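You operate a simulated robot arm through the tools that you are given. There is no shell and no other tool. Be economical: measure what you need, move in short steps, check, and stop when the job is done.

Carry out the task below with a simulated robot arm. There is one attempt and no reset: what you move stays moved.

Task
Turn the number one outer roller knob to 0. Take the green tag block and put it on the red rubber pad. Fetch the wooden block from the top of the number two machine and set it on top of the grey spool. Take the grease tub labelled "GREASE 1" from the top of the gauge bench and leave it on the back of the winding bench. Put one of the white filters from the top of the gauge bench on the corner bench. Put three of the big nuts from the top of the gauge bench on the middle bench. Shut the top die drawer. Put the clear bag that says "nuts" from the long bench on the end bench and the clear bag marked "bolts" on the low shelf of the packing table. Take the clear jar and put it on the low shelf of the packing table. Take the white beaker and leave it on the back of the winding bench. Open the yellow tank lid. The order is free. Set down upright: white filter, clear bag, clear jar, white beaker.

It is judged by the outcome, as a careful person would: the job done as asked, and still so three seconds after it is handed in. It fails if anything else is knocked over, pushed out of place, dropped, spilled or broken. Lids that push on must go on centred and level and be pressed home; caps that screw on are set level and turned clockwise until they are tight.

Robot
A 7-joint arm with a two-finger parallel gripper on a trunk, on a base that drives. Base frame: it is fixed to the floor where the robot stands at the start and does not move with it; the origin is under the middle of the robot, x ahead of it, y to its left, z up. Readings come in mm, rad, newtons and seconds.
With the tool pointing down near the work surface it reaches from about 100 to 620 mm from the robot's upright axis, wherever it stands. Its first joint turns from -2.897 to 2.897 rad. Places, roughly: back of the winding bench (24x34 cm) [-3140, 1000, 840]; big nut (3x3x2 cm) [-2600, 2800, 900]; clear bag [-5750, -4000, 1000]; clear jar (7x7x10 cm) [-5500, -3500, 900]; corner bench [-5600, 2200, 800]; end bench [-5600, -5500, 800]; grease tub [-2250, 2750, 1000]; green tag block [1750, -500, 500]; grey spool (10x10x8 cm) [2200, 400, 1000]; low shelf of the packing table [-5600, -6900, 300]; middle bench [-5600, 500, 800]; number one outer roller knob [400, 0, 800]; red rubber pad (8x8x3 cm) [-800, -3700, 900]; top die drawer [-4000, 2500, 700]; white beaker (8x8x9 cm) [-5800, -3100, 900]; white filter (6x6x13 cm) [-2500, 2900, 900]; wooden block (5x9x4 cm) [2300, 500, 1000]; yellow tank lid [-600, -4800, 1000]. Payload 3.43 kg.
The tool frame sits at the grasp point between the pads (the TCP): z along the fingers, y along the line on which they close. The tips reach 30 mm beyond it. The gripper opens to 94 mm. The fingers are 28 mm wide and 10 mm thick; the gripper's body (50 by 96 mm) begins 55 mm behind the TCP.
Orientation is told as [roll, pitch, yaw] about the base's x, y, z axes, in that order, counted from this pose: with the fingers straight down and closing along the base's y, the tool's x points along the base's -x, its y along +y and its z along -z.

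Tools
- The arm moves only by the tool apply_moves. Its argument "motion" is a list of rows, each a list of 6 numbers: the shift along the tool's x, y, z in units of 30 mm (1.0 is 30 mm), then the turn, a rotation vector about the tool's x, y, z in units of 6 degrees (1.0 is 6 degrees). In form: [[dx, dy, dz, rx, ry, rz], ...]. A call has 1 to 20 rows; each row shifts and turns the commanded pose from where the row before left it, along the tool's axes as they then stand. "claw" is the opening, from 0 (shut) to 1 (fully open), set as the call begins (left out, the last holds). A call with a number of a shift or a turn outside -1 to 1 is refused whole. Rows are played at 5 a second. More than 50 mm and 0.15 rad between two rows, or a gripper value outside its range, and nothing of the call is played. A pose out of reach is approached as far as the arm can. The call stops where the force on the tool passes 40 N (or 10 N more than at its start, if that is more) or the arm is blocked; 0.2 s more then pass. The fingers move at their own pace (about 108 mm/s each) and stop on an object; they squeeze with about 26 N. The grip force told is the motor's: it shows also when the fingers shut on nothing. Time passes only in rows, and 0.2 s behind the last, so rows that do not move let the fingers close. It gives the time, the measured TCP pose, the force on the tool (base axes), the opening and the grip force at its end, in the units of the frame above (readings bear some noise), with the torque about the TCP (base axes, N m) and any sound that the robot's microphone picked up.
- Cameras (640 x 400 px; columns grow to the right, rows downward): "scene" is now at [367.6, -75.5, 1039]; the picture's right is [-0.00, -0.64, -0.77], its down [-0.36, -0.72, 0.59] and it looks along [-0.93, 0.28, -0.23] (base axes); focal length 214 px, centre (320, 200). "wrist" rides on the gripper at [76, 14, -103] in the tool frame; the picture's right is [-0.18, 0.98, 0.00], its down [-0.75, -0.14, -0.64] and it looks along [-0.63, -0.12, 0.77] (tool axes); focal length 243 px, centre (320, 200). There is no depth. A picture from a camera that has moved, and an enlarged one, comes with that camera's place and axes in the base frame and with its lens.
- camera(camera): a new picture of that camera. No time passes.
- move_column(by): slides the trunk up (or, below 0, down) by that many mm; the arm and the scene camera ride with it, the base frame stays. It gives what a move gives, with no picture.
- steer(legs): drives the robot by 1 to 6 legs, each [ahead, left, turn to the left] in mm, mm and rad, along the robot's own axes; the way and the turn of a leg run together, so that a leg with both is an arc; at most 1500 mm and 3.142 rad a leg. The arm and the cameras ride along, it lands a little off, and it stops where it bumps. It gives what a move gives.
- head_to(pan, tilt): turns the head with the scene camera to pan (to the left, within 1.396 rad either way) and tilt (down, from -0.506 to 1.204), counted from straight ahead of the robot. It gives what a move gives.
- zoom(camera, box): a new picture of the part [left, top, right, bottom] of that camera's present view, enlarged. No time passes.
- hand_in(): hands the job in; it is judged then, once.

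Go step by step. Nothing tells you exact positions but the pictures and the camera data: compare them with the known pose of the tool, close in by small moves and look again before you grip or let go. The budget is 577 turns and 360 pictures, counting those below and the enlarged ones. Unless the task says otherwise, let go and move clear before handing in, and close with one line.

The tools are called after ">>>" as name(argument=value, ...) on one line, values as JSON. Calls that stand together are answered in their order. apply_moves: Moves the arm, as the interface text tells. Its arguments: {"type":"object","properties":{"motion":{"type":"array","items":{"type":"array","items":{"type":"number"}}},"claw":{"type":"number"}},"required":["motion"]} The other tools are called the same way: move_column (by) slides the trunk up or down; steer (legs) drives the base; head_to (pan, tilt) turns the head that bears the scene camera; camera (camera) takes a picture; zoom (camera, box) takes an enlarged picture of a part of a camera's view; hand_in () hands the job in.

At the start:

```text
t: 0.0
position: [358.9, -116.7, 943.4]
orientation: [0.001, -0.001, 0.001]
wrist_force: [0.1, 0.2, 0.9]
torque: [0.0, 0.02, 0.03]
opening: 94.3
grasp_force: 0.1
trunk travel left (down, up): [-250.0, 340.0]
robot x, y, heading: [-2.6, -2.9, -0.005]
head pan, tilt: [0.881, 1.201]
```

scene: 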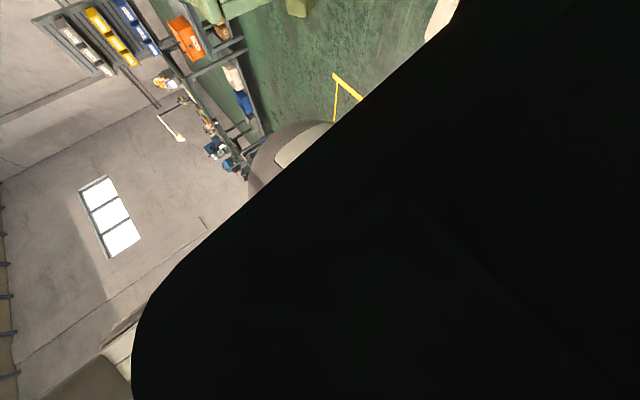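
wrist: 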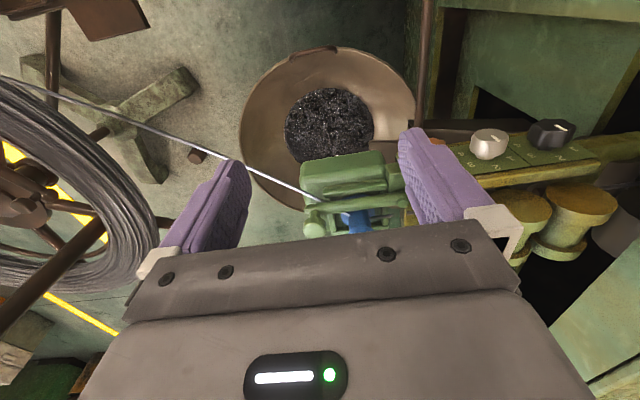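

The wrist picture shows the number one machine with two roller knobs (white and black) on its right. I'll turn the head to look ahead.

>>> head_to(pan=0, tilt=0.6)

>>> camera(camera="scene")

>>> zoom(camera="wrist", box=[400, 60, 640, 210])

```text
t: 1.2
position: [358.8, -116.7, 942.6]
orientation: [0.0, 0.0, -0.002]
wrist_force: [0.2, 0.3, 0.1]
torque: [0.0, 0.03, 0.01]
opening: 94.3
grasp_force: 0.0
trunk travel left (down, up): [-250.0, 340.0]
robot x, y, heading: [-0.9, -3.0, 0.0]
head pan, tilt: [0.0, 0.6]
```

```text
357 pictures are left
camera scene: at [412.2, -118.6, 986.2], right [0.0, -1.0, 0.0], down [-0.82, 0.0, 0.57], along [-0.57, 0.0, -0.82], focal length 214 px, centre (320, 200)
```

scene: 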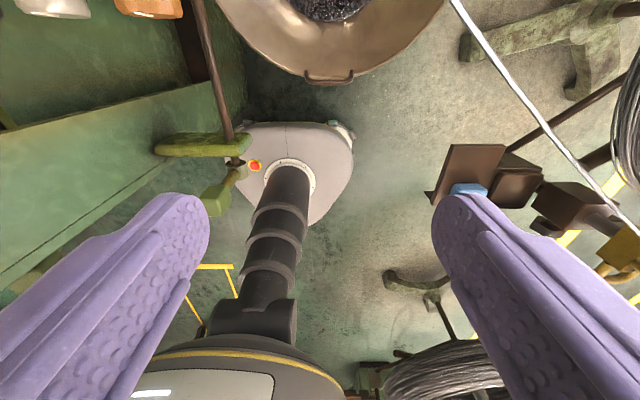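

```text
2.67 times, centred on (520, 135) of wrist
camera zoom: at [283.1, -102.7, 1045.7], right [0.18, 0.98, 0.0], down [0.75, -0.14, 0.64], along [0.63, -0.12, -0.77], focal length 647 px, centre (-213, 373)
```

zoom: 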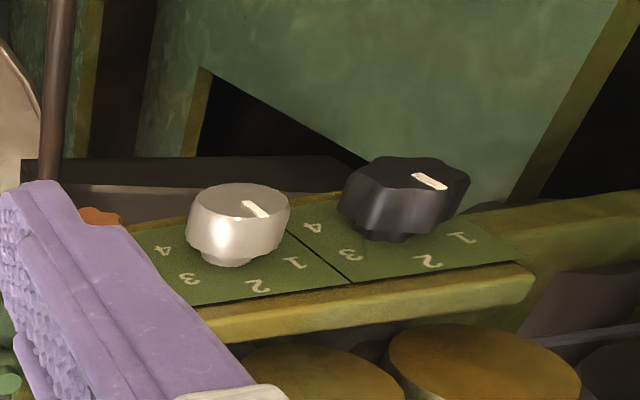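

There are two knobs on a plate with numbered scales, white at about (418, 36) and black at about (419, 92). I'll move the arm to view the plate better and find labels.

>>> apply_moves(motion=[[1, 0, -1, 0, 0, 0], [1, 1, -1, 0, 0, 0], [0, 1, 0, 0, 0, 0], [0, 1, 0, 0, 0, 0], [0, 1, 0, 0, 0, 0]])

>>> camera(camera="wrist")

>>> head_to(pan=0, tilt=-0.3)

>>> camera(camera="scene")

```text
refused: row 2 steps farther than a row can; nothing moved
```

```text
355 pictures are left
camera wrist: at [283.1, -102.7, 1045.7], right [0.18, 0.98, 0.0], down [0.75, -0.14, 0.64], along [0.63, -0.12, -0.77], focal length 243 px, centre (320, 200)
```

wrist: 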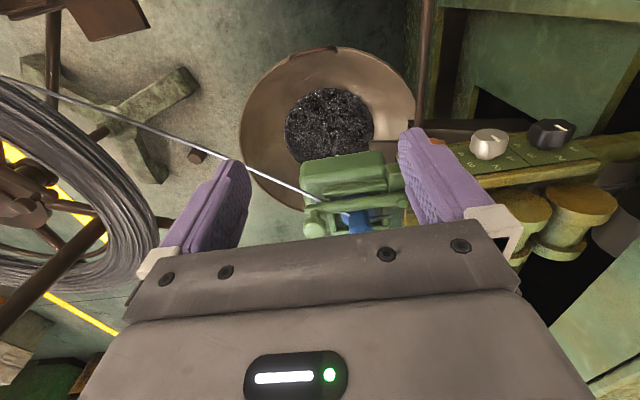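

```text
t: 2.4
position: [359.1, -117.1, 942.8]
orientation: [0.0, -0.001, -0.001]
wrist_force: [0.4, 0.8, 0.1]
torque: [-0.02, -0.01, 0.05]
opening: 94.1
grasp_force: 0.0
trunk travel left (down, up): [-250.0, 340.0]
robot x, y, heading: [-0.8, 3.6, -0.001]
head pan, tilt: [0.0, -0.3]
```

```text
354 pictures are left
camera scene: at [492.9, -118.6, 995.9], right [0.0, -1.0, 0.0], down [-0.96, 0.0, -0.29], along [0.29, 0.0, -0.96], focal length 214 px, centre (320, 200)
```

scene: 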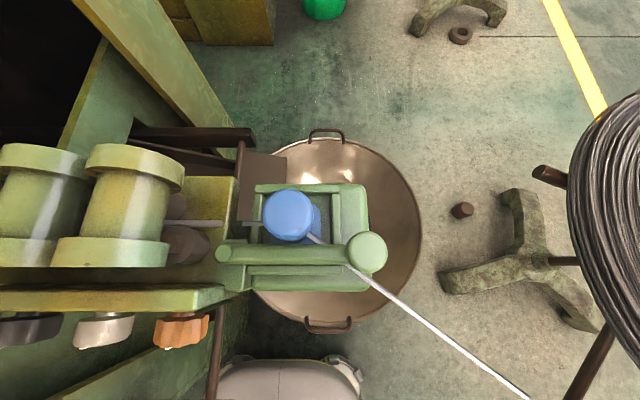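

A third knob (orange) sits nearest the end, at about y=-18. I'll move the arm for a clear view of the plate and any labels.

>>> apply_moves(motion=[[1, 0, -1, 0, 0, 0], [1, 0, -1, 0, 0, 0], [0, 1, -1, 0, 0, 0], [0, 1, 0, 0, 0, 0], [0, 1, 0, 0, 0, 0]])

>>> camera(camera="wrist")

>>> camera(camera="scene")

```text
t: 3.6
position: [301.5, -29.2, 1035.8]
orientation: [0.001, 0.004, 0.001]
wrist_force: [0.2, -0.1, 0.3]
torque: [0.01, -0.02, 0.0]
opening: 94.0
grasp_force: 0.0
trunk travel left (down, up): [-250.0, 340.0]
robot x, y, heading: [-0.4, 1.1, 0.005]
head pan, tilt: [0.0, -0.3]
```

```text
353 pictures are left
camera wrist: at [226.1, -14.2, 1137.0], right [0.18, 0.98, 0.0], down [0.75, -0.14, 0.64], along [0.63, -0.12, -0.77], focal length 243 px, centre (320, 200)
```

wrist: 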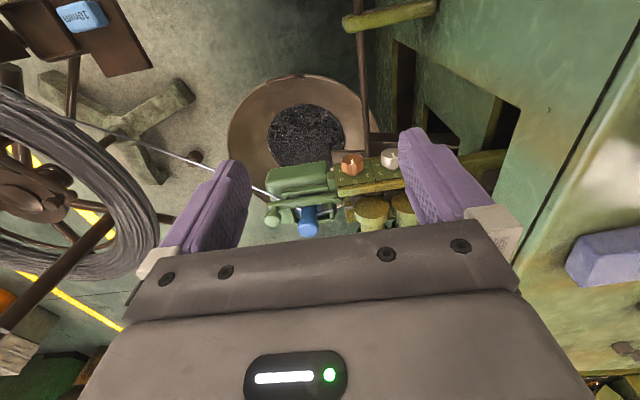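

```text
352 pictures are left
camera scene: at [435.9, -30.3, 1087.1], right [0.0, -1.0, 0.0], down [-0.96, 0.0, -0.29], along [0.29, 0.0, -0.96], focal length 214 px, centre (320, 200)
```

scene: 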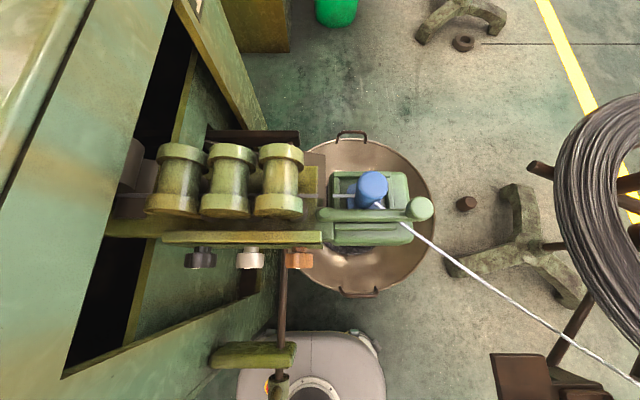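

The scene camera rides on the hand. I'll zoom on the knob plate to see the faces.

>>> zoom(camera="wrist", box=[320, 130, 430, 200])

>>> apply_moves(motion=[[1, 0, 0, 0, 0, 0], [1, 0, 0, 0, 0, 0], [0, -1, 1, 0, 0, 0], [0, -1, 1, 0, 0, 0], [0, 0, 1, 0, 0, 0], [0, 0, 1, 0, 0, 0], [0, 0, 1, 0, 0, 0]])

>>> head_to(pan=0, tilt=-0.5)

>>> camera(camera="scene")

>>> camera(camera="wrist")

```text
5.71 times, centred on (375, 165) of wrist
camera zoom: at [226.1, -14.2, 1137.0], right [0.18, 0.98, 0.0], down [0.75, -0.14, 0.64], along [0.63, -0.12, -0.77], focal length 1386 px, centre (6, 400)
```

zoom: 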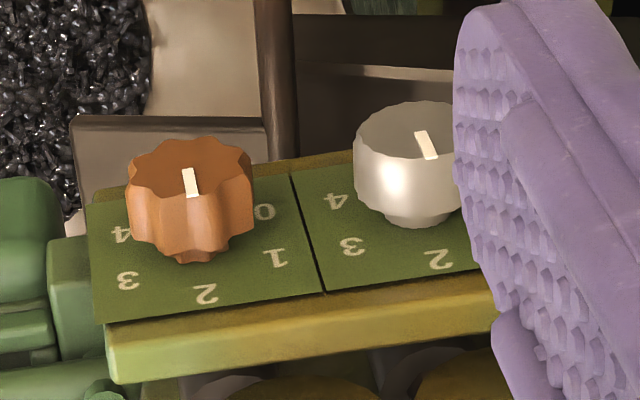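

```text
t: 5.2
position: [301.4, -88.1, 883.1]
orientation: [0.0, -0.001, -0.001]
wrist_force: [0.9, 0.1, 0.5]
torque: [-0.03, -0.02, -0.01]
opening: 93.9
grasp_force: 0.0
out of reach, approached as far as the arm can: row 1, 2
trunk travel left (down, up): [-250.0, 340.0]
robot x, y, heading: [2.5, 0.7, -0.004]
head pan, tilt: [0.0, -0.3]
```

```text
t: 5.9
position: [301.7, -87.4, 883.7]
orientation: [0.001, -0.001, 0.001]
wrist_force: [0.3, 0.0, -0.3]
torque: [0.02, 0.01, -0.01]
opening: 94.1
grasp_force: 0.0
trunk travel left (down, up): [-250.0, 340.0]
robot x, y, heading: [-4.2, 0.1, 0.003]
head pan, tilt: [0.0, -0.499]
```

```text
350 pictures are left
camera scene: at [450.0, -89.6, 947.4], right [0.0, -1.0, 0.0], down [-0.88, 0.0, -0.48], along [0.48, 0.0, -0.88], focal length 214 px, centre (320, 200)
```

scene: 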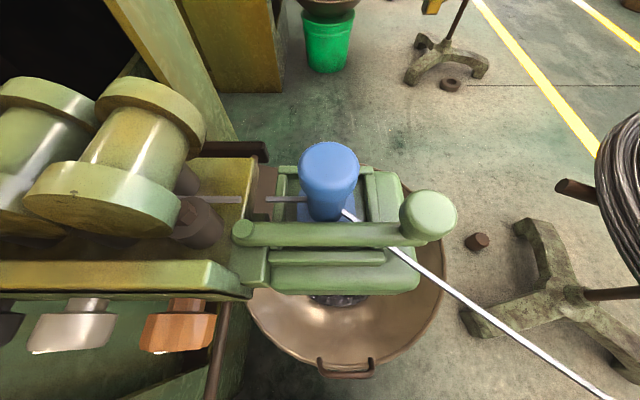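

```text
349 pictures are left
camera wrist: at [225.7, -73.7, 985.6], right [0.18, 0.98, 0.0], down [0.75, -0.14, 0.64], along [0.63, -0.12, -0.77], focal length 243 px, centre (320, 200)
```

wrist: 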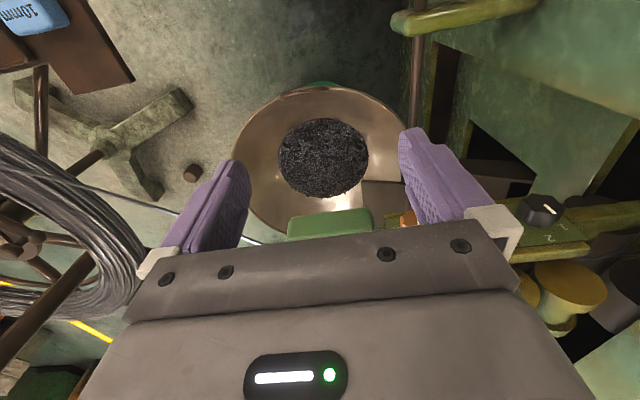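

The orange knob (outermost) points to about 2; labels 0–4 run around it. I'll back the base off and pitch the gripper to horizontal so I can face the plate.

>>> steer(legs=[[-350, 0, 0]])

>>> apply_moves(motion=[[0, 0, 0, 0, -1, 0], [0, 0, 0, 0, -1, 0], [0, 0, 0, 0, -1, 0], [0, 0, 0, 0, -1, 0], [0, 0, 0, 0, -1, 0], [0, 0, 0, 0, -1, 0], [0, 0, 0, 0, -1, 0], [0, 0, 0, 0, -1, 0], [0, 0, 0, 0, -1, 0], [0, 0, 0, 0, -1, 0], [0, 0, 0, 0, -1, 0], [0, 0, 0, 0, -1, 0], [0, 0, 0, 0, -1, 0], [0, 0, 0, 0, -1, 0], [0, 0, 0, 0, -1, 0]])

>>> head_to(pan=0, tilt=0.3)

>>> camera(camera="scene")

>>> camera(camera="wrist")

```text
t: 8.2
position: [-46.4, -89.0, 884.1]
orientation: [0.0, 0.0, 0.005]
wrist_force: [0.8, 0.8, 0.5]
torque: [0.04, -0.02, -0.02]
opening: 94.1
grasp_force: 0.0
trunk travel left (down, up): [-250.0, 340.0]
robot x, y, heading: [-351.8, -0.4, 0.007]
head pan, tilt: [0.0, -0.499]
```

```text
t: 10.5
position: [11.3, -124.0, 919.1]
orientation: [-0.277, -1.227, 0.265]
wrist_force: [-0.3, 0.3, 1.4]
torque: [0.02, 0.03, -0.01]
opening: 94.0
grasp_force: 0.1
out of reach, approached as far as the arm can: row 4, 5, 6
trunk travel left (down, up): [-250.0, 340.0]
robot x, y, heading: [-347.1, 1.3, 0.003]
head pan, tilt: [0.0, -0.499]
stopped in row 11: the arm was blocked; the commanded pose is now the measured one
```

```text
t: 11.7
position: [11.7, -123.4, 920.0]
orientation: [-0.277, -1.227, 0.261]
wrist_force: [-0.2, -0.6, 0.1]
torque: [-0.04, 0.0, 0.01]
opening: 94.0
grasp_force: 0.0
trunk travel left (down, up): [-250.0, 340.0]
robot x, y, heading: [-348.6, -3.8, 0.008]
head pan, tilt: [0.0, 0.3]
```

```text
348 pictures are left
camera scene: at [1.7, -116.8, 1010.8], right [0.0, -1.0, 0.09], down [-0.59, -0.08, -0.8], along [0.81, -0.05, -0.59], focal length 214 px, centre (320, 200)
```

scene: 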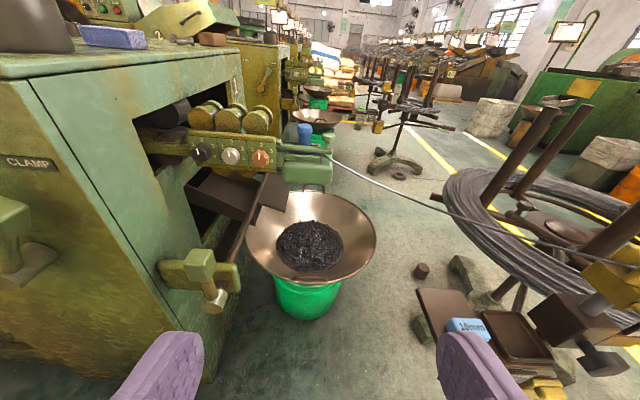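

```text
347 pictures are left
camera wrist: at [-110.5, -112.9, 880.2], right [0.06, 0.99, 0.08], down [-0.36, -0.06, 0.93], along [0.93, -0.08, 0.36], focal length 243 px, centre (320, 200)
```

wrist: 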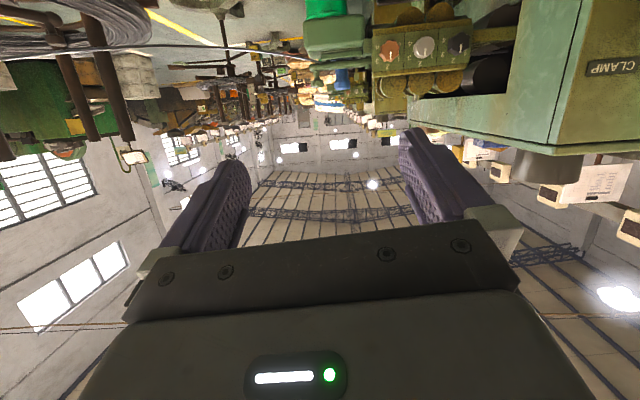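

I now see the whole machine with three knobs on a front plate. Zooming on the plate.

>>> zoom(camera="scene", box=[180, 90, 340, 190])

>>> zoom(camera="wrist", box=[360, 15, 488, 95])

```text
4.00 times, centred on (260, 140) of scene
camera zoom: at [1.7, -116.8, 1010.8], right [0.0, -1.0, 0.09], down [-0.59, -0.08, -0.8], along [0.81, -0.05, -0.59], focal length 858 px, centre (560, 440)
```

zoom: 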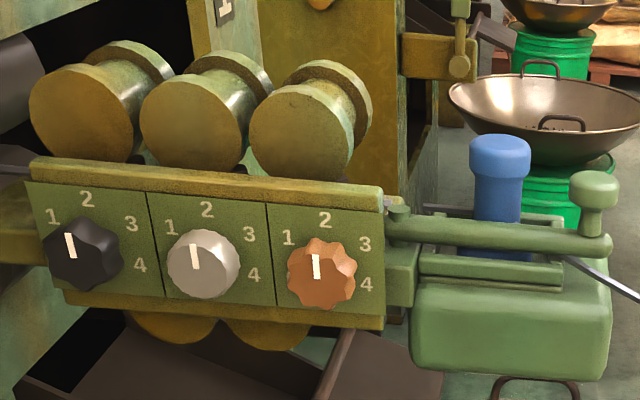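

```text
5.00 times, centred on (424, 55) of wrist
camera zoom: at [-110.5, -112.9, 880.2], right [0.06, 0.99, 0.08], down [-0.36, -0.06, 0.93], along [0.93, -0.08, 0.36], focal length 1213 px, centre (-200, 925)
```

zoom: 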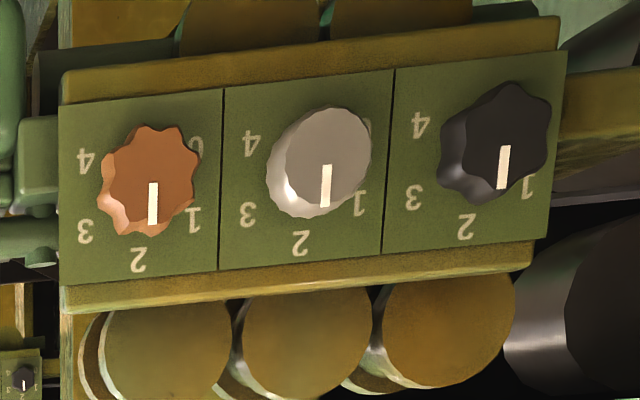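

The orange outer knob's face is at about (438, 0, 791), 39 mm wide, pointing at 2, with 0 at 120° anticlockwise. I'll level the gripper and go forward.

>>> apply_moves(motion=[[0, 0, 1, 0, 0, 0], [0, 0, 1, 0, 0, 0], [0, 0, 1, 0, -1, 0.3], [0, 0, 1, 0, -1, 0.3], [0, 0, 1, 0, -1, 0.3], [0, 0, 1, 0, -0.15, 0], [0, 0, 1, 0, 0, 0]])

```text
t: 13.3
position: [216.6, -128.6, 879.9]
orientation: [0.867, -1.569, -0.882]
wrist_force: [1.3, -0.9, -0.4]
torque: [0.01, 0.0, -0.04]
opening: 94.2
grasp_force: 0.1
trunk travel left (down, up): [-250.0, 340.0]
robot x, y, heading: [-349.7, 1.3, 0.004]
head pan, tilt: [0.0, 0.3]
```

>>> apply_moves(motion=[[1, 1, 0, 0, 0, 0], [1, 1, 0, 0, 0, 0], [0.97, 1, 0, 0, 0, 0], [0, 1, 0.5, 0, 0, 0], [0, 0.28, 1, 0, 0, 0], [0, 0, 1, 0, 0, 0], [0, 0, 1, 0, 0, 0], [0, 0, 1, 0, 0, 0]])

>>> camera(camera="scene")

>>> camera(camera="wrist")

```text
t: 15.1
position: [352.2, -1.8, 789.8]
orientation: [0.501, -1.568, -0.513]
wrist_force: [-0.5, 0.8, 0.5]
torque: [-0.02, 0.0, 0.01]
opening: 93.8
grasp_force: 0.1
trunk travel left (down, up): [-250.0, 340.0]
robot x, y, heading: [-347.9, -1.6, 0.004]
head pan, tilt: [0.0, 0.3]
```

```text
344 pictures are left
camera scene: at [312.8, -3.4, 873.4], right [-0.01, -1.0, 0.0], down [-0.3, 0.01, -0.95], along [0.95, -0.01, -0.3], focal length 214 px, centre (320, 200)
```

scene: 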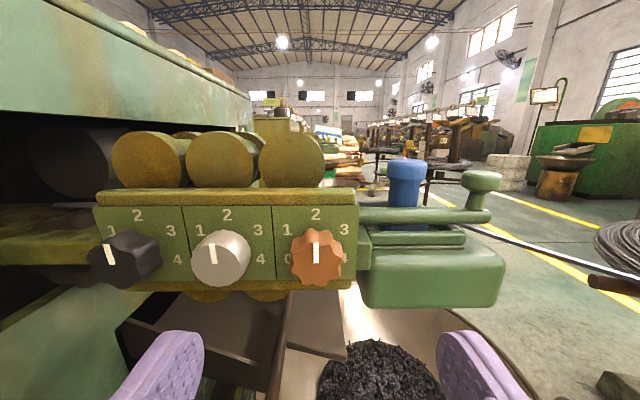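

```text
343 pictures are left
camera wrist: at [248.6, 13.8, 713.6], right [0.02, 0.98, 0.19], down [-0.64, -0.13, 0.75], along [0.77, -0.13, 0.63], focal length 243 px, centre (320, 200)
```

wrist: 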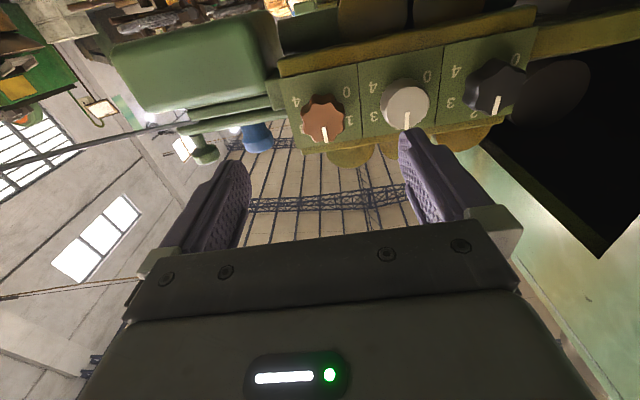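

The knob is at about (444, -2, 789), dead ahead of the tool. I'll turn the gripper +30°, go in, grip, then turn −60°, in two bites.

>>> apply_moves(motion=[[0, 0, 0, 0, 0, 1], [0, 0, 0, 0, 0, 1], [0, 0, 0, 0, 0, 1], [0, 0, 0, 0, 0, 1], [0, 0, 0, 0, 0, 1], [0, 0, 1, 0, 0, 0], [0, 0, 1, 0, 0, 0], [0, 0, 0.6, 0, 0, 0]], claw=0.56)

>>> camera(camera="scene")

>>> camera(camera="wrist")

```text
t: 15.5
position: [350.0, -12.4, 787.8]
orientation: [1.508, -1.469, -1.535]
wrist_force: [-0.6, -8.9, 0.1]
torque: [-0.84, 0.03, 1.04]
opening: 52.5
grasp_force: 0.0
trunk travel left (down, up): [-250.0, 340.0]
robot x, y, heading: [-347.1, -0.7, -0.005]
head pan, tilt: [0.0, 0.3]
stopped in row 2: the force on the tool passed its limit at 48 N (the readings are from after the stop); the commanded pose is now the measured one
```

```text
342 pictures are left
camera scene: at [311.8, -21.4, 871.4], right [-0.03, -0.99, -0.1], down [-0.3, 0.1, -0.95], along [0.95, 0.01, -0.3], focal length 214 px, centre (320, 200)
```

scene: 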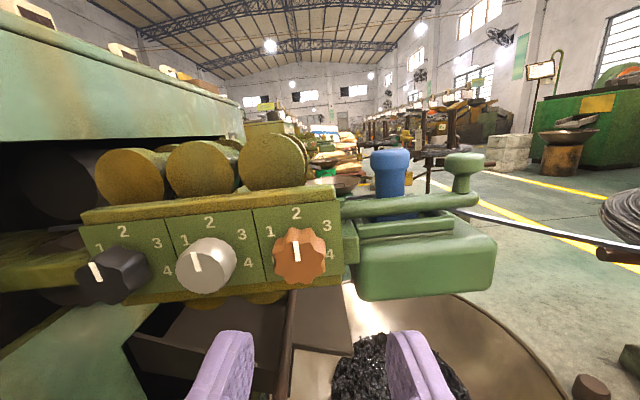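

```text
341 pictures are left
camera wrist: at [247.5, 12.2, 714.1], right [0.03, 0.96, 0.28], down [-0.64, -0.2, 0.74], along [0.77, -0.2, 0.61], focal length 243 px, centre (320, 200)
```

wrist: 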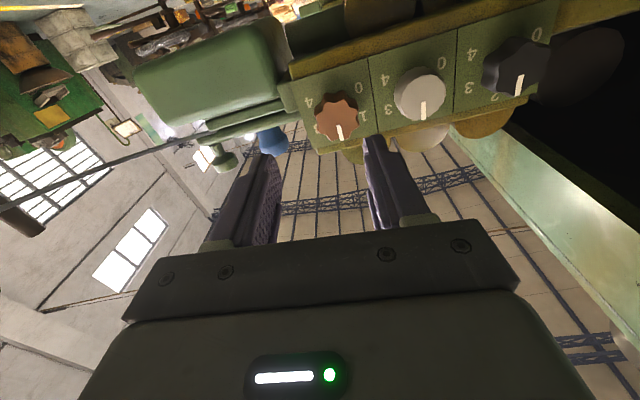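

Turning + swung the wrist camera into the machine side; nothing moved. I'll undo that and grip straight, then turn only in the negative direction (camera swings away).

>>> apply_moves(motion=[[0, 0.35, 0, -0.25, 0, -0.97], [0, 0, 0, 0, 0, 0]])

>>> camera(camera="scene")

```text
t: 16.1
position: [349.9, 0.1, 790.5]
orientation: [0.344, -1.566, -0.342]
wrist_force: [1.3, -3.4, 0.6]
torque: [-0.23, 0.06, 0.32]
opening: 52.6
grasp_force: 0.0
trunk travel left (down, up): [-250.0, 340.0]
robot x, y, heading: [-345.7, -1.8, 0.001]
head pan, tilt: [0.0, 0.3]
```

```text
340 pictures are left
camera scene: at [311.2, -1.6, 872.9], right [0.0, -1.0, 0.0], down [-0.3, 0.0, -0.95], along [0.95, 0.0, -0.3], focal length 214 px, centre (320, 200)
```

scene: 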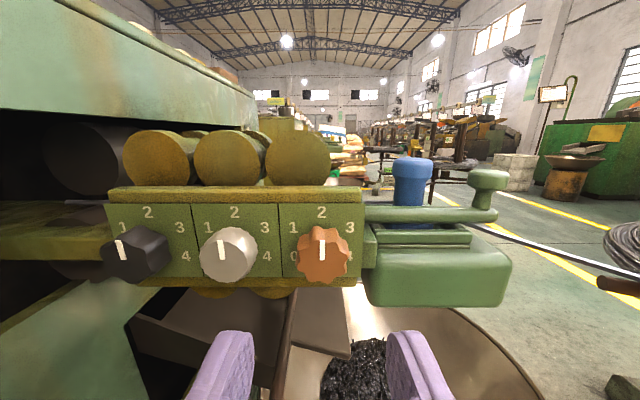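

>>> apply_moves(motion=[[0, 0, 0, 0, 0, -0.75], [0, 0, 0, 0, 0, -0.75], [0, -0.06, 0, 0, 0, 0], [0, 0, 1, 0, 0, 0], [0, 0, 0.8, 0, 0, 0]])

>>> camera(camera="wrist")

>>> camera(camera="scene")

```text
t: 17.3
position: [405.6, -1.5, 790.2]
orientation: [-1.531, -1.416, 1.533]
wrist_force: [0.1, -0.2, -0.1]
torque: [0.04, 0.02, 0.01]
opening: 52.3
grasp_force: 0.0
trunk travel left (down, up): [-250.0, 340.0]
robot x, y, heading: [-345.8, -0.7, -0.002]
head pan, tilt: [0.0, 0.3]
```

```text
339 pictures are left
camera wrist: at [302.0, 0.2, 713.4], right [0.0, 1.0, 0.03], down [-0.64, -0.02, 0.77], along [0.77, -0.02, 0.64], focal length 243 px, centre (320, 200)
```

wrist: 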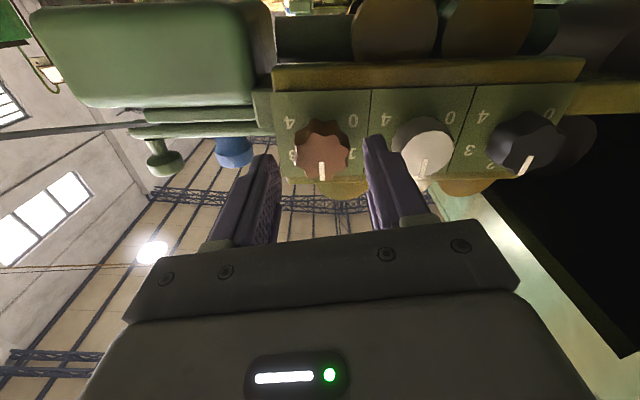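

```text
338 pictures are left
camera scene: at [367.1, 8.9, 873.2], right [0.0, -0.99, 0.15], down [-0.3, -0.15, -0.94], along [0.95, -0.04, -0.3], focal length 214 px, centre (320, 200)
```

scene: 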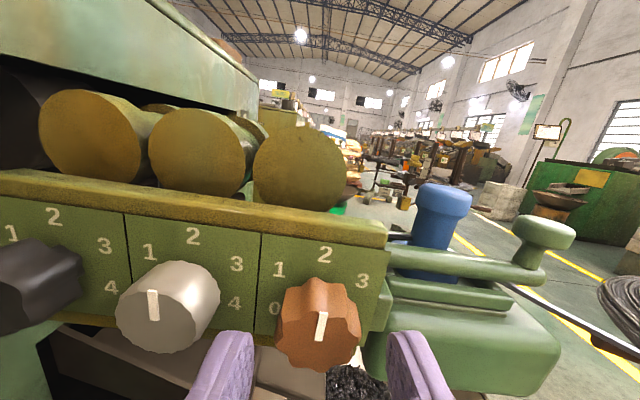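

>>> apply_moves(motion=[[0, 0, 0.45, 0, 0, 0], [0, 0, 0.35, 0, 0, 0]])

>>> apply_moves(motion=[[0, 0, 0, 0, 0, 0], [0, 0, 0, 0, 0, 0], [0, 0, 0, 0, 0, 0]], claw=0)

>>> camera(camera="wrist")

```text
t: 17.9
position: [427.1, -2.2, 795.5]
orientation: [-1.53, -1.415, 1.532]
wrist_force: [-0.4, -0.4, -0.1]
torque: [0.03, 0.03, 0.0]
opening: 52.6
grasp_force: 0.1
out of reach, approached as far as the arm can: row 2
trunk travel left (down, up): [-250.0, 340.0]
robot x, y, heading: [-344.8, -3.1, 0.001]
head pan, tilt: [0.0, 0.3]
```

```text
t: 18.7
position: [428.1, 0.1, 795.4]
orientation: [-1.529, -1.416, 1.534]
wrist_force: [1.2, 10.0, -1.1]
torque: [0.07, 0.31, -0.19]
opening: 34.2
grasp_force: 45.1
trunk travel left (down, up): [-250.0, 340.0]
robot x, y, heading: [-348.4, -4.7, -0.002]
head pan, tilt: [0.0, 0.3]
```

```text
337 pictures are left
camera wrist: at [325.3, 1.6, 718.0], right [0.0, 1.0, 0.03], down [-0.64, -0.03, 0.77], along [0.77, -0.02, 0.64], focal length 243 px, centre (320, 200)
```

wrist: 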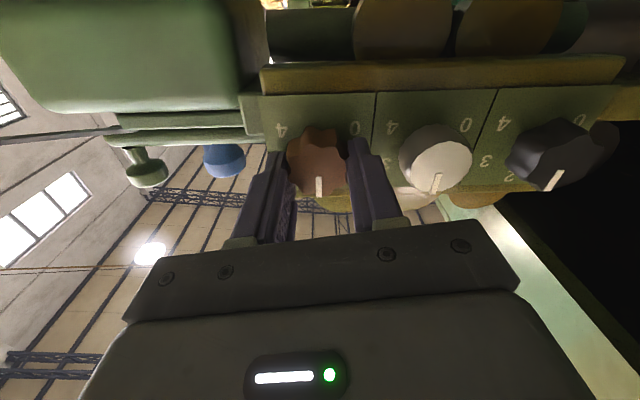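

Gripped, but the arm is at its reach limit. I'll release, retract, and drive closer first.

>>> apply_moves(motion=[[0, 0, 0, 0, 0, 0], [0, 0, 0, 0, 0, 0], [0, 0, -1, 0, 0, 0], [0, 0, -1, 0, 0, 0], [0, 0, -1, 0, 0, 0], [0, 0, -1, 0, 0, 0], [0, 0, -1, 0, 0, 0]], claw=0.56)

>>> steer(legs=[[120, 0, 0]])

>>> camera(camera="wrist")

```text
t: 20.3
position: [278.6, -1.0, 796.2]
orientation: [-1.536, -1.415, 1.539]
wrist_force: [-0.5, -0.8, 0.2]
torque: [0.04, 0.01, -0.01]
opening: 52.6
grasp_force: 0.0
trunk travel left (down, up): [-250.0, 340.0]
robot x, y, heading: [-349.0, -1.1, 0.001]
head pan, tilt: [0.0, 0.3]
```

```text
t: 21.6
position: [399.9, -2.4, 796.6]
orientation: [-1.529, -1.415, 1.533]
wrist_force: [0.3, 0.7, 0.5]
torque: [0.0, 0.02, -0.03]
opening: 52.4
grasp_force: 0.1
trunk travel left (down, up): [-250.0, 340.0]
robot x, y, heading: [-230.0, 0.6, 0.001]
head pan, tilt: [0.0, 0.3]
```

```text
336 pictures are left
camera wrist: at [296.9, -0.3, 718.5], right [0.0, 1.0, 0.03], down [-0.64, -0.02, 0.77], along [0.77, -0.02, 0.64], focal length 243 px, centre (320, 200)
```

wrist: 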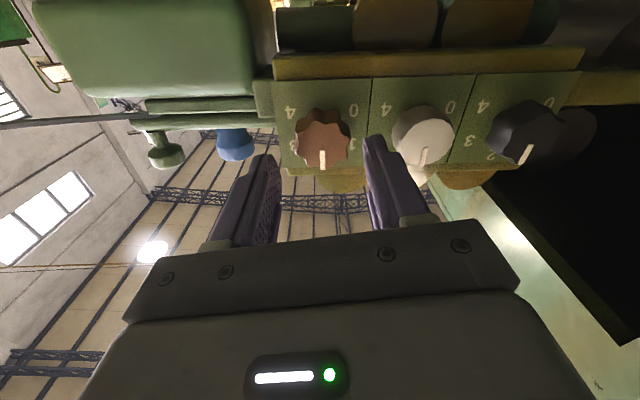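

>>> apply_moves(motion=[[0.22, 0, 0, 0, 0, 0], [0, 0, 0.5, 0, 0, 0], [0, 0, 0.5, 0, 0, 0]])

>>> apply_moves(motion=[[0, 0, 0, 0, 0, 0], [0, 0, 0, 0, 0, 0], [0, 0, 0, 0, 0, 0], [0, 0, 0, 0, 0, -1], [0, 0, 0, 0, 0, -1], [0, 0, 0, 0, 0, -1], [0, 0, 0, 0, 0, -1], [0, 0, 0, 0, 0, -1], [0, 0, 0, 0, 0, -1], [0, 0, 0, 0, 0, -1], [0, 0, 0, 0, 0, -1], [0, 0, 0, 0, 0, -1], [0, 0, 0, 0, 0, -1]], claw=0)

>>> camera(camera="scene")

>>> camera(camera="wrist")

```text
t: 22.4
position: [429.4, -3.9, 788.6]
orientation: [-1.532, -1.414, 1.534]
wrist_force: [0.1, 0.4, -0.3]
torque: [0.02, 0.0, -0.01]
opening: 52.7
grasp_force: 0.0
trunk travel left (down, up): [-250.0, 340.0]
robot x, y, heading: [-229.4, -3.5, -0.008]
head pan, tilt: [0.0, 0.3]
```

```text
t: 25.2
position: [428.9, -3.6, 788.6]
orientation: [-1.566, -0.367, 1.569]
wrist_force: [4.6, 12.9, -8.7]
torque: [-0.05, -0.09, 0.01]
opening: 34.2
grasp_force: 45.0
trunk travel left (down, up): [-250.0, 340.0]
robot x, y, heading: [-226.1, 0.2, -0.003]
head pan, tilt: [0.0, 0.3]
```

```text
335 pictures are left
camera scene: at [391.5, 72.2, 820.0], right [0.01, -0.36, 0.93], down [-0.3, -0.89, -0.34], along [0.95, -0.28, -0.11], focal length 214 px, centre (320, 200)
```

scene: 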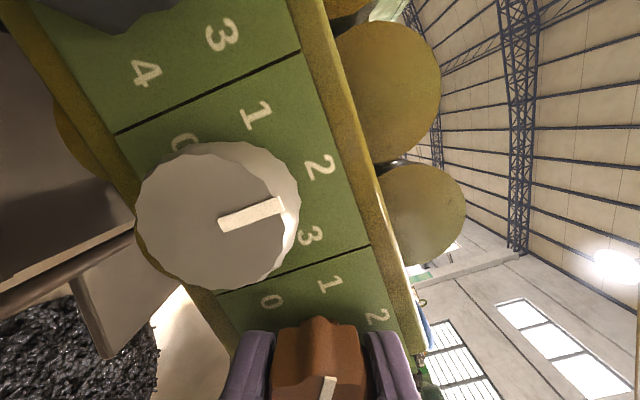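

```text
334 pictures are left
camera wrist: at [327.1, -69.0, 748.8], right [0.0, 0.52, -0.85], down [-0.64, 0.65, 0.41], along [0.77, 0.55, 0.33], focal length 243 px, centre (320, 200)
```

wrist: 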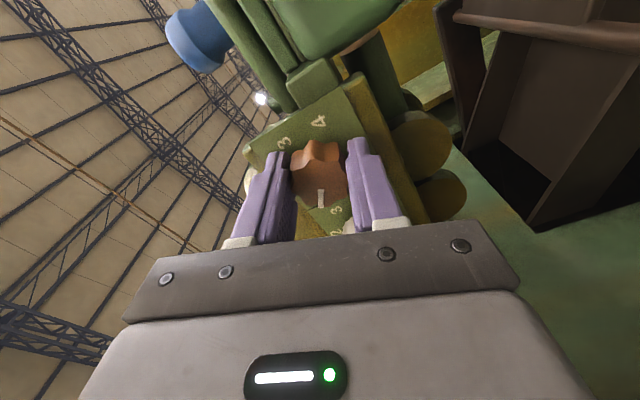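

The knob turned with the gripper to about 1. Release, retract, turn back, and take the second 60° bite.

>>> apply_moves(motion=[[0, 0, 0, 0, 0, 0], [0, 0, -0.5, 0, 0, 0], [0, 0, -1, 0, 0, 0], [0, 0, 0, 0, 0, 1], [0, 0, 0, 0, 0, 1], [0, 0, 0, 0, 0, 1], [0, 0, 0, 0, 0, 1], [0, 0, 0, 0, 0, 1], [0, 0, 0, 0, 0, 1], [0, 0, 0, 0, 0, 1], [0, 0, 0, 0, 0, 1], [0, 0, 0, 0, 0, 1], [0, 0, 0, 0, 0, 1]], claw=0.52)

>>> camera(camera="scene")

>>> camera(camera="wrist")

```text
t: 28.0
position: [384.1, -3.9, 788.7]
orientation: [-1.533, -1.419, 1.534]
wrist_force: [0.0, -0.5, 0.3]
torque: [0.0, 0.02, 0.01]
opening: 49.0
grasp_force: 0.0
trunk travel left (down, up): [-250.0, 340.0]
robot x, y, heading: [-226.3, 0.6, 0.001]
head pan, tilt: [0.0, 0.3]
```

```text
333 pictures are left
camera scene: at [346.6, 6.5, 871.9], right [0.0, -0.99, 0.15], down [-0.3, -0.15, -0.94], along [0.95, -0.04, -0.3], focal length 214 px, centre (320, 200)
```

scene: 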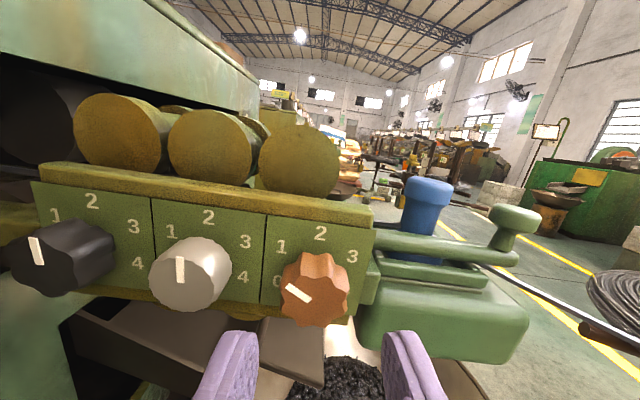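

```text
332 pictures are left
camera wrist: at [281.6, -1.9, 712.0], right [0.0, 1.0, 0.03], down [-0.64, -0.03, 0.77], along [0.77, -0.02, 0.64], focal length 243 px, centre (320, 200)
```

wrist: 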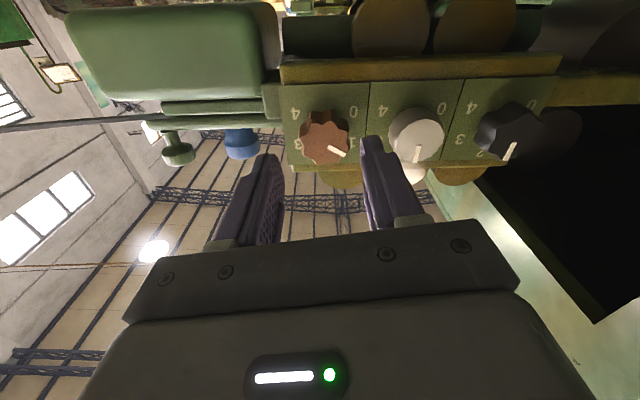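

>>> apply_moves(motion=[[0, 0, 0.5, 0, 0, 0], [0, 0, 1, 0, 0, 0]])

>>> apply_moves(motion=[[0, 0, 0, 0, 0, 0], [0, 0, 0, 0, 0, 0], [0, 0, 0, 0, 0, 0], [0, 0, 0, 0, 0, -1], [0, 0, 0, 0, 0, -1], [0, 0, 0, 0, 0, -1], [0, 0, 0, 0, 0, -1], [0, 0, 0, 0, 0, -1], [0, 0, 0, 0, 0, -1], [0, 0, 0, 0, 0, -1], [0, 0, 0, 0, 0, -1], [0, 0, 0, 0, 0, -1], [0, 0, 0, 0, 0, -1]], claw=0)

>>> apply_moves(motion=[[0, 0, 0, 0, 0, 0], [0, 0, -0.5, 0, 0, 0], [0, 0, -1, 0, 0, 0], [0, 0, -1, 0, 0, 0], [0, 0, 0, 0, 0, 1], [0, 0, 0, 0, 0, 1], [0, 0, 0, 0, 0, 1], [0, 0, 0, 0, 0, 1], [0, 0, 0, 0, 0, 1], [0, 0, 0, 0, 0, 1], [0, 0, 0, 0, 0, 1], [0, 0, 0, 0, 0, 1], [0, 0, 0, 0, 0, 1], [0, 0, 0, 0, 0, 1]], claw=0.52)

>>> zoom(camera="scene", box=[200, 160, 440, 310])

>>> zoom(camera="wrist", box=[260, 80, 420, 180])

```text
t: 28.6
position: [431.4, -3.4, 789.4]
orientation: [-1.534, -1.414, 1.534]
wrist_force: [0.0, -0.2, 0.9]
torque: [0.03, -0.01, 0.01]
opening: 49.1
grasp_force: 0.1
trunk travel left (down, up): [-250.0, 340.0]
robot x, y, heading: [-227.1, 1.8, -0.001]
head pan, tilt: [0.0, 0.3]
```

```text
t: 31.4
position: [430.1, -3.1, 789.3]
orientation: [-1.567, -0.365, 1.571]
wrist_force: [2.9, 19.5, 1.9]
torque: [0.0, -0.17, -1.01]
opening: 33.6
grasp_force: 45.3
trunk travel left (down, up): [-250.0, 340.0]
robot x, y, heading: [-227.5, -1.5, 0.001]
head pan, tilt: [0.0, 0.3]
```

```text
t: 34.4
position: [355.3, -4.0, 790.1]
orientation: [-1.536, -1.417, 1.535]
wrist_force: [0.2, 0.0, -0.1]
torque: [0.0, 0.0, -0.02]
opening: 48.9
grasp_force: 0.0
trunk travel left (down, up): [-250.0, 340.0]
robot x, y, heading: [-227.1, -3.3, -0.001]
head pan, tilt: [0.0, 0.3]
```

```text
2.67 times, centred on (320, 235) of scene
camera zoom: at [316.8, 7.6, 872.5], right [0.0, -0.99, 0.15], down [-0.3, -0.15, -0.94], along [0.95, -0.04, -0.3], focal length 572 px, centre (320, 107)
```

zoom: 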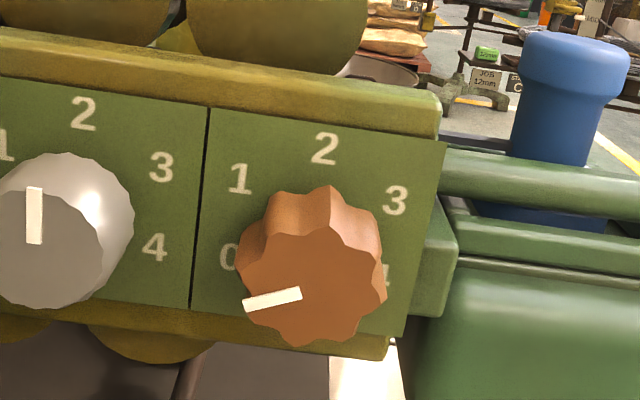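

```text
4.00 times, centred on (340, 130) of wrist
camera zoom: at [251.8, -0.8, 712.6], right [0.0, 1.0, 0.03], down [-0.64, -0.03, 0.77], along [0.77, -0.02, 0.64], focal length 970 px, centre (240, 480)
```

zoom: 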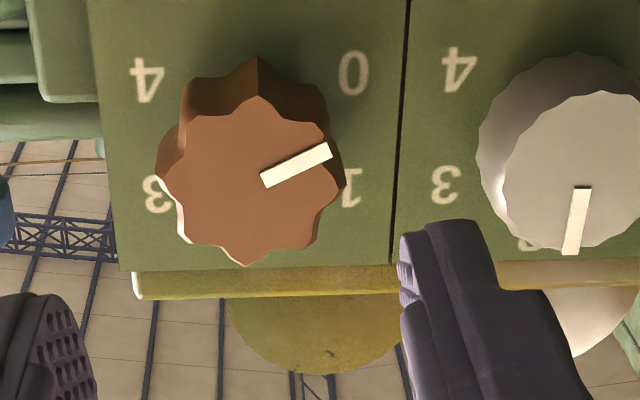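

The pointer is now on 0. Next I retract, raise the hand and look around to plan the route to the green tag block and number two machine.

>>> apply_moves(motion=[[0, 0, -1, 0, 0, 0], [0, 0, -1, 0, 0, 0], [0, 0, -1, 0, 0, 0.75], [0, 0, -1, 0, 0, 0.75], [-1, 0, 0, 0, 0, 0], [-1, 0, 0, 0, 0, 0], [-1, 0, 0, 0, 0, 0], [-1, 0, 0, 0, 0, 0], [-1, 0, 0, 0, 0, 0], [-1, 0, 0, 0, 0, 0]], claw=1)

>>> move_column(by=250)

>>> camera(camera="scene")

>>> head_to(pan=-1.0, tilt=0.4)

>>> camera(camera="scene")

```text
t: 35.2
position: [272.6, -3.4, 787.7]
orientation: [-1.357, -1.474, 1.357]
wrist_force: [36.8, -2.1, -17.5]
torque: [0.08, 0.17, 0.13]
opening: 94.0
grasp_force: 0.0
trunk travel left (down, up): [-250.0, 340.0]
robot x, y, heading: [-226.1, -1.1, 0.001]
head pan, tilt: [0.0, 0.3]
stopped in row 4: the force on the tool passed its limit at 149 N (the readings are from after the stop); the commanded pose is now the measured one
```

```text
t: 35.7
position: [271.8, -3.1, 795.5]
orientation: [-1.342, -1.472, 1.341]
wrist_force: [26.0, -0.3, -12.9]
torque: [-0.03, 0.08, -0.02]
opening: 94.0
grasp_force: 0.0
trunk travel left (down, up): [-258.0, 332.0]
robot x, y, heading: [-228.7, -1.7, 0.002]
head pan, tilt: [0.0, 0.3]
stopped: the force on the tool passed its limit at 52 N (the readings are from after the stop); the commanded pose is now the measured one
```

```text
329 pictures are left
camera scene: at [235.0, 2.8, 879.5], right [0.0, -1.0, 0.09], down [-0.32, -0.09, -0.94], along [0.95, -0.03, -0.32], focal length 214 px, centre (320, 200)
```

scene: 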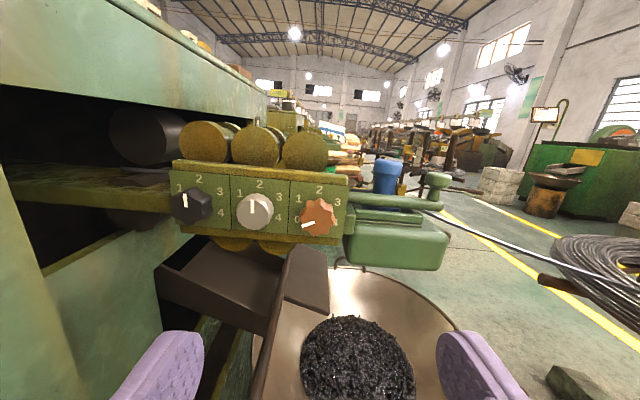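

```text
t: 37.0
position: [272.1, -2.2, 794.8]
orientation: [-1.365, -1.473, 1.365]
wrist_force: [48.3, -23.1, -14.4]
torque: [1.67, 1.4, 3.07]
opening: 93.9
grasp_force: 0.1
trunk travel left (down, up): [-258.0, 332.0]
robot x, y, heading: [-230.2, 1.7, -0.004]
head pan, tilt: [-1.0, 0.4]
```

```text
328 pictures are left
camera scene: at [191.8, -75.1, 878.6], right [-0.84, -0.54, 0.07], down [-0.23, 0.24, -0.94], along [0.5, -0.81, -0.32], focal length 214 px, centre (320, 200)
```

scene: 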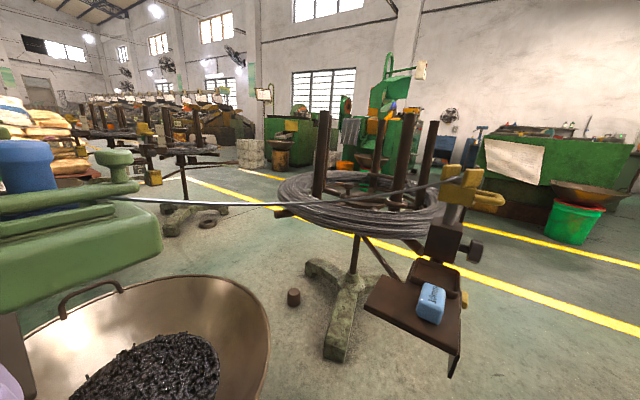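

Something (likely the head against the forearm) is pressing as the arm folds. I'll move the hand forward a bit to relieve, and back the base away.

>>> apply_moves(motion=[[0, 0, 1, 0, 0, 0], [0, 0, 0.5, 0, 0, 0]])

>>> steer(legs=[[-350, 0, 0]])

```text
t: 37.5
position: [316.4, -1.1, 794.2]
orientation: [-1.367, -1.473, 1.367]
wrist_force: [0.0, 1.3, 0.3]
torque: [0.02, 0.0, -0.01]
opening: 94.2
grasp_force: 0.0
trunk travel left (down, up): [-258.0, 332.0]
robot x, y, heading: [-225.3, -2.1, -0.003]
head pan, tilt: [-1.0, 0.4]
```

```text
t: 39.8
position: [-39.6, 0.2, 796.2]
orientation: [-1.364, -1.473, 1.369]
wrist_force: [0.3, -0.5, 0.0]
torque: [0.04, 0.0, -0.02]
opening: 93.8
grasp_force: 0.1
trunk travel left (down, up): [-258.0, 332.0]
robot x, y, heading: [-581.4, 0.1, 0.001]
head pan, tilt: [-1.0, 0.4]
```

>>> apply_moves(motion=[[0, 0, 0, 0, 0, 0.93], [-1, 0, 0, 0, 0, 0], [-1, 0, 0, 0, 0, 0], [-1, 0, 0, 0, 0, 0], [-1, 0, 0, 0, 0, 0]])

>>> move_column(by=250)

>>> head_to(pan=-0.3, tilt=0.5)

>>> camera(camera="scene")

>>> head_to(pan=-1.35, tilt=0.5)

>>> camera(camera="scene")

>>> head_to(pan=1.35, tilt=0.5)

>>> camera(camera="scene")

```text
t: 41.0
position: [-37.0, 2.9, 916.5]
orientation: [0.126, -1.553, -0.12]
wrist_force: [-0.1, -0.1, -1.0]
torque: [-0.01, 0.03, 0.0]
opening: 94.0
grasp_force: 0.1
trunk travel left (down, up): [-258.0, 332.0]
robot x, y, heading: [-583.9, -2.8, -0.003]
head pan, tilt: [-1.0, 0.4]
```

```text
t: 43.6
position: [-36.0, 3.7, 1165.4]
orientation: [0.118, -1.55, -0.114]
wrist_force: [0.4, -1.1, -0.3]
torque: [-0.02, -0.02, 0.0]
opening: 94.2
grasp_force: 0.1
trunk travel left (down, up): [-508.0, 82.0]
robot x, y, heading: [-579.5, -3.3, 0.003]
head pan, tilt: [-1.0, 0.4]
```

```text
t: 44.7
position: [-36.4, 2.8, 1165.1]
orientation: [0.119, -1.552, -0.115]
wrist_force: [-0.1, 0.5, -0.6]
torque: [0.0, 0.01, -0.01]
opening: 93.9
grasp_force: 0.1
trunk travel left (down, up): [-508.0, 82.0]
robot x, y, heading: [-581.1, -3.9, 0.003]
head pan, tilt: [-0.3, 0.499]
```

```text
327 pictures are left
camera scene: at [-80.0, -26.6, 1230.5], right [-0.29, -0.96, 0.0], down [-0.47, 0.14, -0.87], along [0.83, -0.26, -0.5], focal length 214 px, centre (320, 200)
```

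scene: 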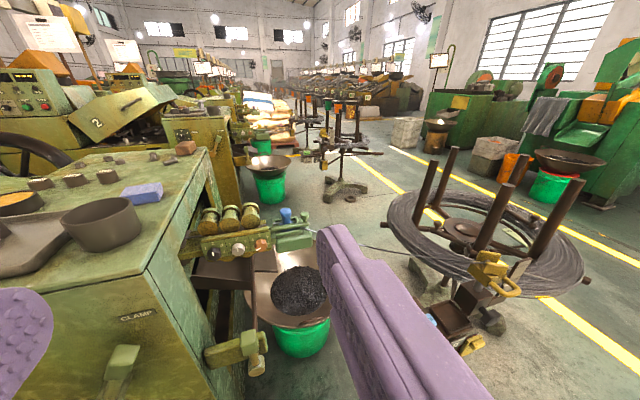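

```text
t: 46.0
position: [-36.9, 2.2, 1164.2]
orientation: [0.119, -1.552, -0.116]
wrist_force: [0.5, -0.4, 0.4]
torque: [-0.03, 0.02, -0.05]
opening: 93.9
grasp_force: 0.1
trunk travel left (down, up): [-508.0, 82.0]
robot x, y, heading: [-581.3, -3.7, 0.001]
head pan, tilt: [-1.349, 0.499]
```

```text
326 pictures are left
camera scene: at [-146.5, -88.6, 1231.7], right [-0.97, -0.22, 0.02], down [-0.12, 0.47, -0.87], along [0.19, -0.85, -0.48], focal length 214 px, centre (320, 200)
```

scene: 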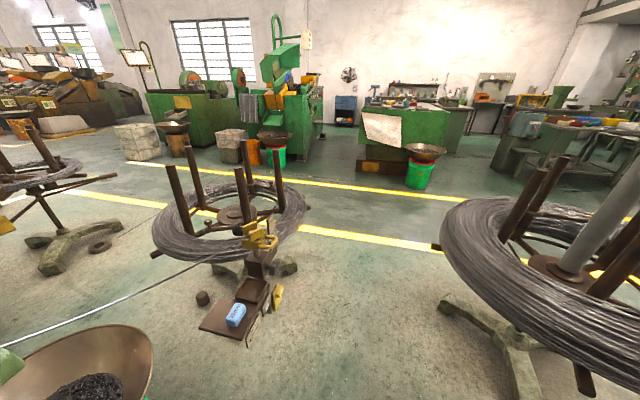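

```text
t: 48.4
position: [-35.9, 2.7, 1164.0]
orientation: [0.117, -1.552, -0.113]
wrist_force: [-0.4, -0.5, -0.3]
torque: [-0.02, -0.04, 0.01]
opening: 94.1
grasp_force: 0.0
trunk travel left (down, up): [-508.0, 82.0]
robot x, y, heading: [-585.2, -2.5, -0.002]
head pan, tilt: [1.349, 0.499]
```

```text
325 pictures are left
camera scene: at [-147.3, 88.9, 1232.1], right [0.98, -0.22, -0.02], down [-0.12, -0.47, -0.88], along [0.18, 0.86, -0.48], focal length 214 px, centre (320, 200)
```

scene: 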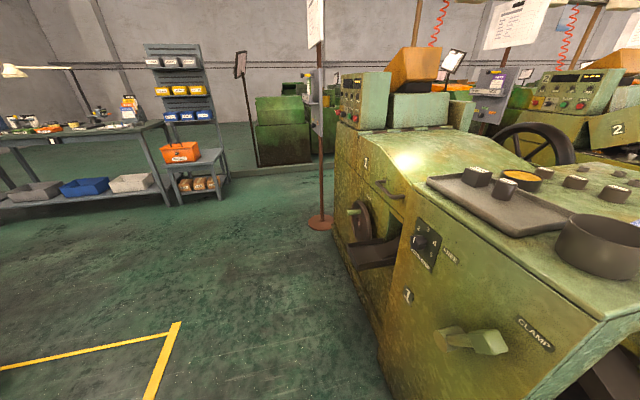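

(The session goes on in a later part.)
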